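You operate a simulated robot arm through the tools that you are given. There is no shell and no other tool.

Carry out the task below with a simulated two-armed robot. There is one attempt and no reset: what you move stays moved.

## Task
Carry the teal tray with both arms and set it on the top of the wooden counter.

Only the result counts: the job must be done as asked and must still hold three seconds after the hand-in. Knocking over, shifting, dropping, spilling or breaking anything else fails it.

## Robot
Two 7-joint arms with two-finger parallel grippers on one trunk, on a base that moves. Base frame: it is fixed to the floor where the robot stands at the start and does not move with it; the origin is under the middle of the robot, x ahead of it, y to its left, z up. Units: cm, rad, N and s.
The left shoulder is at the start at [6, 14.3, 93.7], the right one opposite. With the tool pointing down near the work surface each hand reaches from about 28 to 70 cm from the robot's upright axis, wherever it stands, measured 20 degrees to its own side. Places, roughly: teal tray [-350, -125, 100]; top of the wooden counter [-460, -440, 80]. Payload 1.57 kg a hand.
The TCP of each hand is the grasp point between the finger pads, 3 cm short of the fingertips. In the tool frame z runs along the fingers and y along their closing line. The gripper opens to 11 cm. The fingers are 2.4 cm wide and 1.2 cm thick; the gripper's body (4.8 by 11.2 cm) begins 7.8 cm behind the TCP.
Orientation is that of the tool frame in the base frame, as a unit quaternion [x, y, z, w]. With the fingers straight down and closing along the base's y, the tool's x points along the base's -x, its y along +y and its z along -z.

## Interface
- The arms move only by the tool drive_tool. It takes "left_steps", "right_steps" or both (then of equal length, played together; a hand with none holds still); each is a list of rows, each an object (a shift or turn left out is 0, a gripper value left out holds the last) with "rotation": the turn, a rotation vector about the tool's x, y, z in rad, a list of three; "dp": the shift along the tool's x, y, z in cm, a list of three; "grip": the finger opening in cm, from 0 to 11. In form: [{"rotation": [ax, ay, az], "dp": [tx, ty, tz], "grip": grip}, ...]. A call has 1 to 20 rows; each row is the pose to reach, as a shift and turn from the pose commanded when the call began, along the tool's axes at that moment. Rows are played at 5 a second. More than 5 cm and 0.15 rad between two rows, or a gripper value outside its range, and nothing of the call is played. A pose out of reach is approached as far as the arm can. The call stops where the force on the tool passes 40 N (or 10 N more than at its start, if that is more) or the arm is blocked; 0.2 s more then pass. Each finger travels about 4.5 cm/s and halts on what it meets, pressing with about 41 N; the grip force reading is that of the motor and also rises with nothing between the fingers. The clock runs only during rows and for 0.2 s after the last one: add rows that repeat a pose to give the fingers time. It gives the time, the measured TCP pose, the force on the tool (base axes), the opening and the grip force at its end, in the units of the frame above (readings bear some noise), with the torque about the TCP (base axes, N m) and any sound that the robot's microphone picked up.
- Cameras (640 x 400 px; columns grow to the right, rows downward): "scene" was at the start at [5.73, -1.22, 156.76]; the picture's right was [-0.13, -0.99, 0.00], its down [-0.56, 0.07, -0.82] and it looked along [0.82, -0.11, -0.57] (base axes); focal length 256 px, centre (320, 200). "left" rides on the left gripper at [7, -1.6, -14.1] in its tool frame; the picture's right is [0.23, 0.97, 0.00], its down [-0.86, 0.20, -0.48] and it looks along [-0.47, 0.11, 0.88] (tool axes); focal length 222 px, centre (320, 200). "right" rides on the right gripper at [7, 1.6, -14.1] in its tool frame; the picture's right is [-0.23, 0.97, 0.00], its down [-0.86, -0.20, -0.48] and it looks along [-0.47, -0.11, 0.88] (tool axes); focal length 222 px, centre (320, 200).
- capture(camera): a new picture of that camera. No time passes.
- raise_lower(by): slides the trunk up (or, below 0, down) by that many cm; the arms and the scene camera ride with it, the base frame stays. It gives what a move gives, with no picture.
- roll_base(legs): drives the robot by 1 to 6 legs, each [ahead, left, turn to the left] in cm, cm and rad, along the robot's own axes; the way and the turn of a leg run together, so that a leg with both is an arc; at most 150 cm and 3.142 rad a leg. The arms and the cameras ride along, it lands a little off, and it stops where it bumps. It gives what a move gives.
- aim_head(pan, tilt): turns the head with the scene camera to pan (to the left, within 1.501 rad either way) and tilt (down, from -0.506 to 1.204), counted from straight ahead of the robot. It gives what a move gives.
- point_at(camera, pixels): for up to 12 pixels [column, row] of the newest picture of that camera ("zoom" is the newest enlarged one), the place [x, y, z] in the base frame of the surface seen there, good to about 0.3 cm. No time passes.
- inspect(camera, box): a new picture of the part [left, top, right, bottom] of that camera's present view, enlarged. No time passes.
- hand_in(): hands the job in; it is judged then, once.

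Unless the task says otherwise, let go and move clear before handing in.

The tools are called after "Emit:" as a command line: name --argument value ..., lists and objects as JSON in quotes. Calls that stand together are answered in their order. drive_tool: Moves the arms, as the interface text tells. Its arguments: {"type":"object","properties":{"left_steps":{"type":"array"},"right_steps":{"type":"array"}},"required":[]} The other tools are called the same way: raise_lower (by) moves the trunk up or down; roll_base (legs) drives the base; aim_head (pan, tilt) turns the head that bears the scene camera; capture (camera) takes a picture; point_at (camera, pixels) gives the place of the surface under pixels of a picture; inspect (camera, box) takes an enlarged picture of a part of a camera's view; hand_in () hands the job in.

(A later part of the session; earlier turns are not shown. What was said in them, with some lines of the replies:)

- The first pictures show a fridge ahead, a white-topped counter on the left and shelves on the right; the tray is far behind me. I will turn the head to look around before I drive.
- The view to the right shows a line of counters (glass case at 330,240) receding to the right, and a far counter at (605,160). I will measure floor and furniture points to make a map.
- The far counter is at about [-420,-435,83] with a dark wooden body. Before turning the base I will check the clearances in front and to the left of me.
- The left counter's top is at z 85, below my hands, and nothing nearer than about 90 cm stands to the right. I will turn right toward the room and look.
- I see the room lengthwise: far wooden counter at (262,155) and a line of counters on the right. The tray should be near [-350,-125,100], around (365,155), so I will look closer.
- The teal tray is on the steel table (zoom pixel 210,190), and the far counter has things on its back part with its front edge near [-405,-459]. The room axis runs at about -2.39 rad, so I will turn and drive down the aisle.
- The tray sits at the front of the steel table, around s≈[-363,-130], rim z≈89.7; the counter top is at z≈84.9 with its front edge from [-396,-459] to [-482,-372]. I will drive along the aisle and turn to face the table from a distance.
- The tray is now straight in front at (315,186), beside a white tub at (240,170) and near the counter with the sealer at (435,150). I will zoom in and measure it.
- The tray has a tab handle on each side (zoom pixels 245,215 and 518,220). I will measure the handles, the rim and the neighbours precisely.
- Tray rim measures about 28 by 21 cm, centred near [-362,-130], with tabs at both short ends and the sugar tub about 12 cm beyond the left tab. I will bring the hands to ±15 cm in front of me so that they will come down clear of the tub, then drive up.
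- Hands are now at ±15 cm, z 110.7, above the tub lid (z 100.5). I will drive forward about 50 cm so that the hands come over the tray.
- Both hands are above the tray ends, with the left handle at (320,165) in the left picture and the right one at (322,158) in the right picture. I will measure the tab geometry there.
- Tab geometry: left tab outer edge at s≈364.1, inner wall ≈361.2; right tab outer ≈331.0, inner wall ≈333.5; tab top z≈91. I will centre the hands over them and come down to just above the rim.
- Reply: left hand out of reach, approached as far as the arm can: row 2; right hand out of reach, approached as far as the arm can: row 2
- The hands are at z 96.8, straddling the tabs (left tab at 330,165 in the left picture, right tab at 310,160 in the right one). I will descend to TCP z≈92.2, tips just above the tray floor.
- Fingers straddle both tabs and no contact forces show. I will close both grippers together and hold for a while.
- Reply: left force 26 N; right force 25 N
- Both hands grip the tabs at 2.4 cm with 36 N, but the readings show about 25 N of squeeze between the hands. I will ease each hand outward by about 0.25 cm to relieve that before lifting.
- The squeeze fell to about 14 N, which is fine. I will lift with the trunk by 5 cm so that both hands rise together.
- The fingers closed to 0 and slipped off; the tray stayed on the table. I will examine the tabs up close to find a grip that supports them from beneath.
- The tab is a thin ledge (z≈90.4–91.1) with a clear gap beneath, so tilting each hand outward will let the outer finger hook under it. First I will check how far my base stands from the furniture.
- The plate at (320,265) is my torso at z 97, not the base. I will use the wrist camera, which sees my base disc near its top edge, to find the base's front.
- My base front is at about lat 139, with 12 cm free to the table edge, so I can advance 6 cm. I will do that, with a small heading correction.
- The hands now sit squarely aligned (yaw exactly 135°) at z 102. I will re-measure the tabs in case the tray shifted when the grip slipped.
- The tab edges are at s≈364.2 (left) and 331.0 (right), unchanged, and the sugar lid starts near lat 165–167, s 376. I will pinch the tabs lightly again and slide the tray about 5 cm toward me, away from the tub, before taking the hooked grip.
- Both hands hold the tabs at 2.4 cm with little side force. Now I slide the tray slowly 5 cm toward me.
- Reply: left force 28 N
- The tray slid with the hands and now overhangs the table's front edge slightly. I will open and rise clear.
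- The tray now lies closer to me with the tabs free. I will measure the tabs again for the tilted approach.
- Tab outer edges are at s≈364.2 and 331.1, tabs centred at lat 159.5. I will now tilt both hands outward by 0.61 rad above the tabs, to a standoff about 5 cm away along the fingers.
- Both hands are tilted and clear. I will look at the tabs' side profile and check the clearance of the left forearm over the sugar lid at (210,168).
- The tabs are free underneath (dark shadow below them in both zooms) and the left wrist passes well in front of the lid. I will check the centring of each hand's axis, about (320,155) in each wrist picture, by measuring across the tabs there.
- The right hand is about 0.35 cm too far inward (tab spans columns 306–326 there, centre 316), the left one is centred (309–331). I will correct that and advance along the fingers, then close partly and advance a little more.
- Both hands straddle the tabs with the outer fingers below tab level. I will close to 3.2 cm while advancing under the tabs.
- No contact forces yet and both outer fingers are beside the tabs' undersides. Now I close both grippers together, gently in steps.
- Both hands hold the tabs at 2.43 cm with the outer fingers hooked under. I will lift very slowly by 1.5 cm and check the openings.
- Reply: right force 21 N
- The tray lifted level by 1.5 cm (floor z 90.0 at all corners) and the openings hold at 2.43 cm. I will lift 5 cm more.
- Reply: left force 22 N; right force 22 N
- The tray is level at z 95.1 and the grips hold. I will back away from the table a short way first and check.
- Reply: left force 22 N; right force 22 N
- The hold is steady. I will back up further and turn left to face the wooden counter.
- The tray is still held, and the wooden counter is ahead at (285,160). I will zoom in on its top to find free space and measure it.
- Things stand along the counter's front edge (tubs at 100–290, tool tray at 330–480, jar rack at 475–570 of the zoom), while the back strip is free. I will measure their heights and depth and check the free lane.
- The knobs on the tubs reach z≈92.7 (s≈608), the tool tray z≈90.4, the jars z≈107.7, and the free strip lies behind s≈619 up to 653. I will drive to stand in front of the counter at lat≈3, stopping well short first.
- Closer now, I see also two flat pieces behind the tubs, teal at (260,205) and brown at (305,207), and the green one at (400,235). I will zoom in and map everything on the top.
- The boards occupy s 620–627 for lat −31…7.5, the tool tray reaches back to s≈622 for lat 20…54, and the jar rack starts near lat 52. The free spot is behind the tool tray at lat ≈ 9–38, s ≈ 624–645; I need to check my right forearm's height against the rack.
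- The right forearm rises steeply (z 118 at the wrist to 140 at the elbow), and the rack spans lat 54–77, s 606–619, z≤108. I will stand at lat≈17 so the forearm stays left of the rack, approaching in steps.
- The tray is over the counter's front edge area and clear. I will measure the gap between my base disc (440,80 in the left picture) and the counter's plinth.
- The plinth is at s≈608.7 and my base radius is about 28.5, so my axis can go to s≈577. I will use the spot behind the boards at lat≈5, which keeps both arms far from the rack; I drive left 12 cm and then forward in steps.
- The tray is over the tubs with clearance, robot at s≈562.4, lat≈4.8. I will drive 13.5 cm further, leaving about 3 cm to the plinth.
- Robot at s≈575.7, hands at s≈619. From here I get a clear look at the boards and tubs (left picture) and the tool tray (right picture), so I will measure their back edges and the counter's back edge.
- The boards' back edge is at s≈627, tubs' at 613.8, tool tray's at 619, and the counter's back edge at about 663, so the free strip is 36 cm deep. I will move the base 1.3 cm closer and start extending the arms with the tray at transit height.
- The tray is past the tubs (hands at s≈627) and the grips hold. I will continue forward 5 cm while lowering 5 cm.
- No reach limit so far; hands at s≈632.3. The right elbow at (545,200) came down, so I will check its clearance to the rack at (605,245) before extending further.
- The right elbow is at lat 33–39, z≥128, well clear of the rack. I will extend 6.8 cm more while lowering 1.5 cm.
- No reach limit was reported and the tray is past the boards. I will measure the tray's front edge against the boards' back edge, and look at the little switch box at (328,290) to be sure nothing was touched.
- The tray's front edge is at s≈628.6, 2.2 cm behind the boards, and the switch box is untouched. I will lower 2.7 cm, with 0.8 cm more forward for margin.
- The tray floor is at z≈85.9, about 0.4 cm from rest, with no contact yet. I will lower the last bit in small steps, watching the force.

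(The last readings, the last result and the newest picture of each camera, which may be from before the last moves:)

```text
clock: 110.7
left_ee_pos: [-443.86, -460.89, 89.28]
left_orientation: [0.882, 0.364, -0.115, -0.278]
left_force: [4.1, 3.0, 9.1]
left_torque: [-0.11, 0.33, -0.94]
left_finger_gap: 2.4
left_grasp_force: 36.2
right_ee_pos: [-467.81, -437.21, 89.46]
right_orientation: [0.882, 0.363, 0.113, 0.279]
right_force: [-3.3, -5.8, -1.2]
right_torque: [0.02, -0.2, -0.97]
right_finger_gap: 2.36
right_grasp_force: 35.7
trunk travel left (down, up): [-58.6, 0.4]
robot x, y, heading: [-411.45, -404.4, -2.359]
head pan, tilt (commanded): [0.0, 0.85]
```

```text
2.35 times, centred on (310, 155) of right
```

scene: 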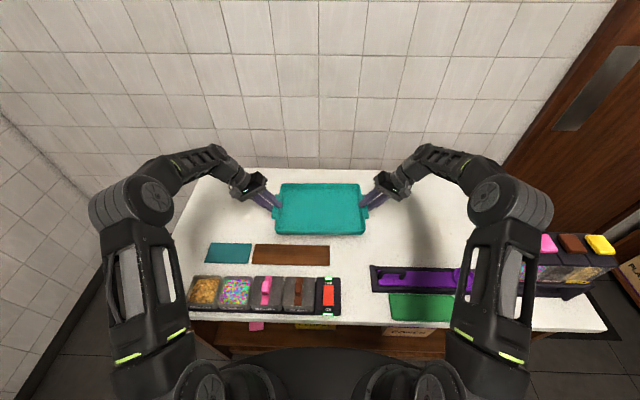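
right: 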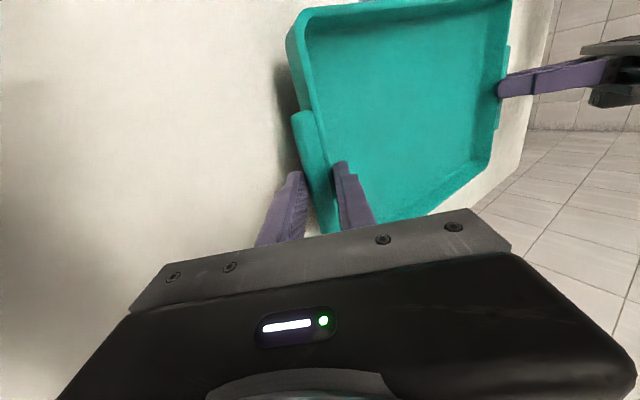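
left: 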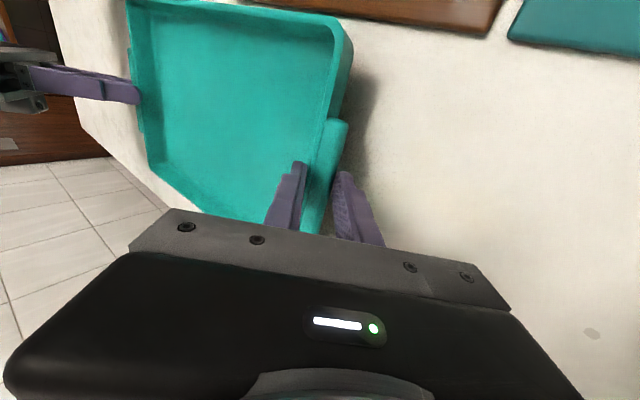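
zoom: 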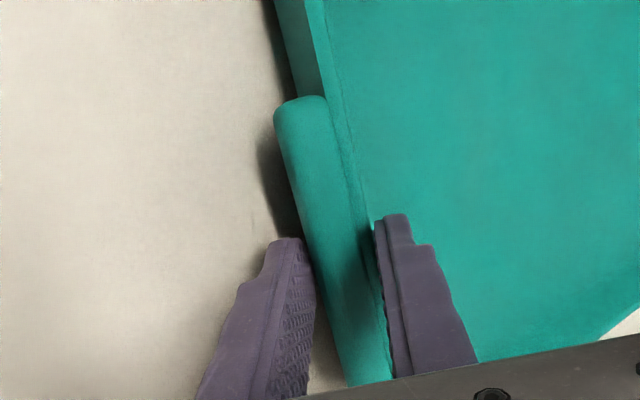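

The left side touches (9 N up) while the right is just above the surface. I will lower the right hand another 0.2 cm.

Emit:
drive_tool --right_steps '[{"dp": [0, -0.04, 0.06]}, {"dp": [0, -0.08, 0.11]}, {"dp": [0, -0.115, 0.164]}, {"dp": [0, -0.115, 0.164]}]'

```text
clock: 111.7
left_ee_pos: [-443.87, -460.89, 89.29]
left_orientation: [0.882, 0.364, -0.115, -0.277]
left_force: [-0.1, -1.2, 4.7]
left_torque: [-0.39, 0.63, -0.48]
left_finger_gap: 2.37
left_grasp_force: 36.3
right_ee_pos: [-467.9, -437.2, 89.31]
right_orientation: [0.882, 0.364, 0.111, 0.279]
right_force: [-7.4, -0.6, 21.8]
right_torque: [0.4, -0.92, -0.37]
right_finger_gap: 2.4
right_grasp_force: 36.0
trunk travel left (down, up): [-58.6, 0.4]
robot x, y, heading: [-410.99, -404.28, -2.353]
head pan, tilt (commanded): [0.0, 0.85]
```

Both ends now rest on the counter. I will relieve the right hand slightly, open both grippers a little, and retreat along the fingers, outward and up.

Emit:
drive_tool --left_steps '[{"dp": [0, 0, 0]}, {"dp": [0, 0, 0], "grip": 2.7}, {"dp": [0, 0, 0], "grip": 3.1}, {"dp": [0, 0, 0], "grip": 3.1}, {"dp": [0, 0, -0.4], "grip": 3.1}, {"dp": [0, 0, -0.9], "grip": 3.4}, {"dp": [0, 0, -1.5], "grip": 3.8}, {"dp": [0, 0, -2.2], "grip": 4.0}, {"dp": [0, 0, -3], "grip": 4.2}, {"dp": [0, 0, -4], "grip": 4.2}, {"dp": [0, 0, -5], "grip": 4.2}, {"dp": [0, 0, -5], "grip": 4.2}]' --right_steps '[{"dp": [0, 0.057, -0.082]}, {"dp": [0, 0.057, -0.082], "grip": 2.7}, {"dp": [0, 0.057, -0.082], "grip": 3.1}, {"dp": [0, 0.057, -0.082], "grip": 3.1}, {"dp": [0, 0.057, -0.482], "grip": 3.1}, {"dp": [0, 0.057, -0.982], "grip": 3.4}, {"dp": [0, 0.057, -1.582], "grip": 3.8}, {"dp": [0, 0.057, -2.282], "grip": 4.0}, {"dp": [0, 0.057, -3.082], "grip": 4.2}, {"dp": [0, 0.057, -4.082], "grip": 4.2}, {"dp": [0, 0.057, -5.082], "grip": 4.2}, {"dp": [0, 0.057, -5.082], "grip": 4.2}]'

Emit:
capture --camera "scene"

Emit:
inspect --camera "scene" --box '[200, 150, 440, 270]'

Emit:
capture --camera "left"

Emit:
capture --camera "right"

```text
clock: 114.3
left_ee_pos: [-441.63, -463.06, 93.3]
left_orientation: [0.881, 0.365, -0.114, -0.278]
left_force: [-0.2, -0.2, -0.1]
left_torque: [0.03, -0.04, 0.02]
left_finger_gap: 4.19
left_grasp_force: 0.0
right_ee_pos: [-470.08, -435.13, 93.32]
right_orientation: [0.882, 0.363, 0.112, 0.279]
right_force: [-0.3, -0.9, 0.0]
right_torque: [0.0, 0.0, -0.03]
right_finger_gap: 4.19
right_grasp_force: 0.0
trunk travel left (down, up): [-58.6, 0.4]
robot x, y, heading: [-411.45, -404.57, -2.356]
head pan, tilt (commanded): [0.0, 0.85]
```

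```text
taken
```

scene: 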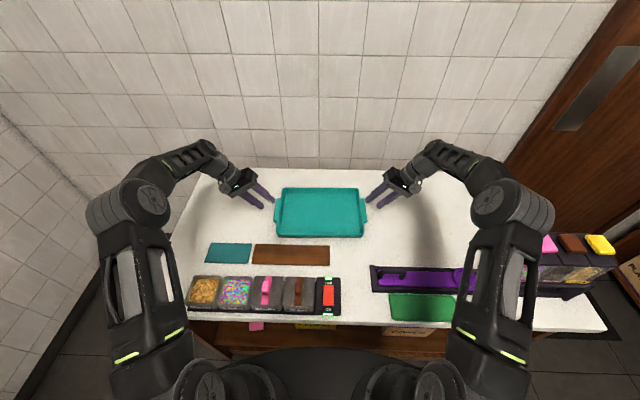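

```text
2.67 times, centred on (320, 210) of scene
```

zoom: 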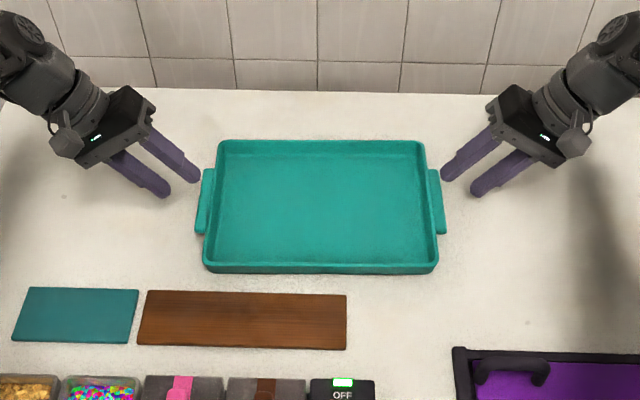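

```text
taken
```

left: 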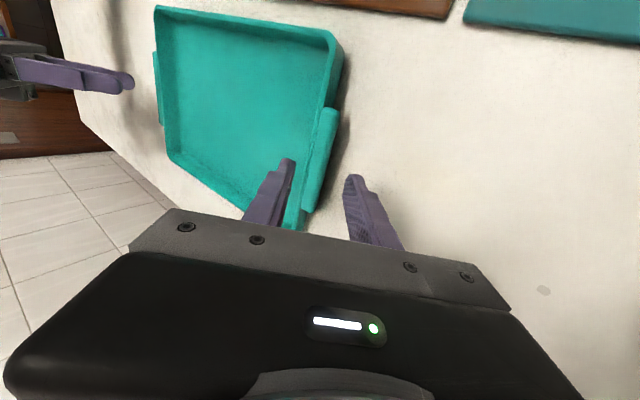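

```text
taken
```

right: 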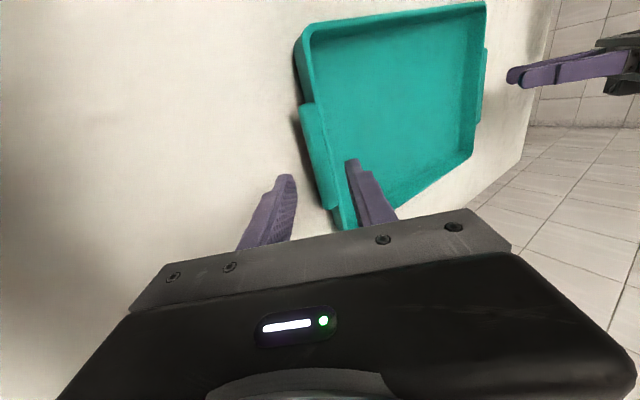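

The tray rests on the counter behind the boards and both hands are free of it. I will raise the hands and pull them back clear.

Emit:
drive_tool --left_steps '[{"dp": [0, -0.574, -0.819]}, {"dp": [0, -1.147, -1.638]}, {"dp": [0, -1.721, -2.458]}, {"dp": [1.5, -2.294, -3.277]}, {"dp": [3, -2.868, -4.096]}, {"dp": [4.5, -3.441, -4.915]}, {"dp": [6, -4.015, -5.734]}, {"dp": [8, -4.302, -6.144]}, {"dp": [10, -4.588, -6.554]}, {"dp": [12, -4.588, -6.554]}, {"dp": [12, -4.588, -6.554]}]' --right_steps '[{"dp": [0, 0.574, -0.819]}, {"dp": [0, 1.147, -1.638]}, {"dp": [0, 1.721, -2.458]}, {"dp": [1.5, 2.294, -3.277]}, {"dp": [3, 2.868, -4.096]}, {"dp": [4.5, 3.441, -4.915]}, {"dp": [6, 4.015, -5.734]}, {"dp": [8, 4.302, -6.144]}, {"dp": [10, 4.588, -6.554]}, {"dp": [12, 4.588, -6.554]}, {"dp": [12, 4.588, -6.554]}]'

Emit:
capture --camera "scene"

```text
clock: 116.7
left_ee_pos: [-433.27, -454.49, 101.34]
left_orientation: [0.882, 0.364, -0.114, -0.278]
left_force: [-0.4, -0.3, -0.5]
left_torque: [0.03, 0.03, -0.03]
left_finger_gap: 4.21
left_grasp_force: 0.0
right_ee_pos: [-461.22, -426.57, 101.25]
right_orientation: [0.882, 0.364, 0.114, 0.278]
right_force: [0.7, -0.2, 0.0]
right_torque: [0.01, 0.02, -0.02]
right_finger_gap: 4.18
right_grasp_force: 0.0
trunk travel left (down, up): [-58.6, 0.4]
robot x, y, heading: [-411.17, -404.62, -2.35]
head pan, tilt (commanded): [0.0, 0.85]
```

```text
taken
```

scene: 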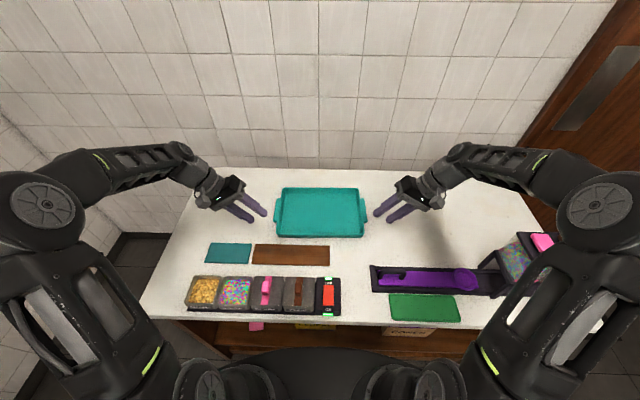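

Hands are at z 101, above everything they will pass over (knobs at z 93). I will back the base away 40 cm and look at the final state.

Emit:
roll_base --legs '[[-40, 0, 0]]'

Emit:
aim_head --pan 0.0 --tilt 0.6

Emit:
capture --camera "scene"

Emit:
inspect --camera "scene" --box '[180, 140, 500, 290]'

```text
clock: 119.2
left_ee_pos: [-404.92, -425.9, 101.38]
left_orientation: [0.882, 0.363, -0.114, -0.278]
left_force: [0.1, 0.5, 0.1]
left_torque: [0.01, 0.0, 0.0]
left_finger_gap: 4.19
left_grasp_force: 0.1
right_ee_pos: [-432.85, -397.96, 101.36]
right_orientation: [0.882, 0.364, 0.112, 0.279]
right_force: [0.4, -0.2, -0.4]
right_torque: [-0.01, -0.01, 0.01]
right_finger_gap: 4.2
right_grasp_force: 0.0
trunk travel left (down, up): [-58.6, 0.4]
robot x, y, heading: [-382.68, -375.75, -2.357]
head pan, tilt (commanded): [0.0, 0.85]
```

```text
clock: 120.0
left_ee_pos: [-404.94, -425.94, 101.3]
left_orientation: [0.882, 0.364, -0.114, -0.278]
left_force: [0.1, 1.2, -0.7]
left_torque: [-0.01, -0.03, -0.03]
left_finger_gap: 4.21
left_grasp_force: 0.1
right_ee_pos: [-432.84, -398.22, 101.32]
right_orientation: [0.882, 0.364, 0.112, 0.279]
right_force: [-0.2, -0.4, 0.2]
right_torque: [-0.04, -0.01, -0.01]
right_finger_gap: 4.19
right_grasp_force: 0.0
trunk travel left (down, up): [-58.6, 0.4]
robot x, y, heading: [-382.51, -376.31, -2.357]
head pan, tilt (commanded): [0.0, 0.6]
```

```text
taken
```

scene: 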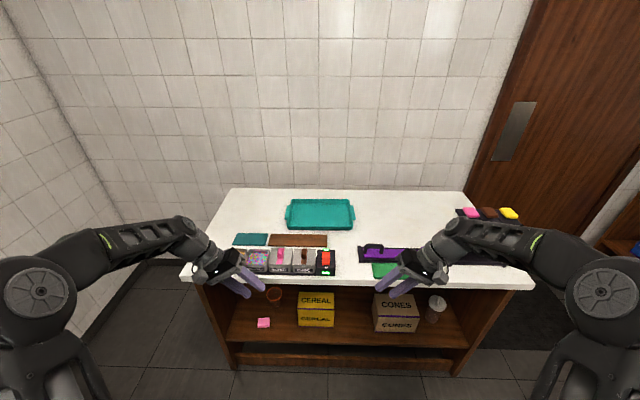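

```text
2.00 times, centred on (340, 215) of scene
```

zoom: 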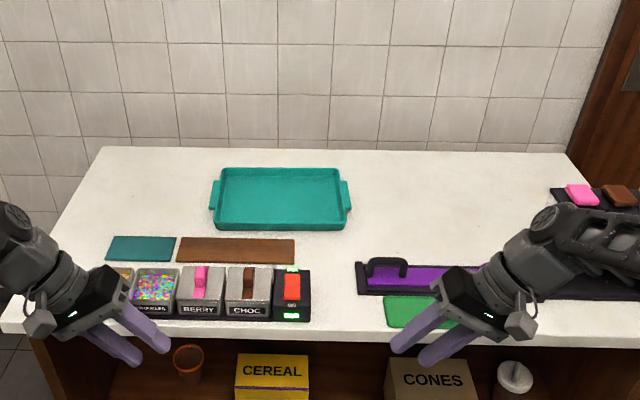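

The tray rests flat on the wooden counter, centred at (320,213), with the boards, tubs, tool tray and rack all in their places, and both hands are clear in front of the counter. I will hand in the job.

Emit:
hand_in

```text
The job is handed in.
```

The teal tray is on top of the wooden counter, in the free strip behind the two flat boards. Both arms carried it there by its side handles. I have handed the job in; no result came back with the hand-in.

- **Final state:** the last pictures show the tray sitting flat, about 2 cm or more behind the boards. Both grippers are open and clear of the counter.
- **Everything else:** the tubs, switch box, boards, tool tray and jar rack look unmoved. I last saw the sugar tub and the other things on the steel table, all in place, when I was backing away from it. I did not go back to check.
- **First attempt:** my first grip slipped off as I raised it, and the tray stayed on the table. I then slid it about 5 cm along the table toward me and gripped it from under its handles, which held the whole way.
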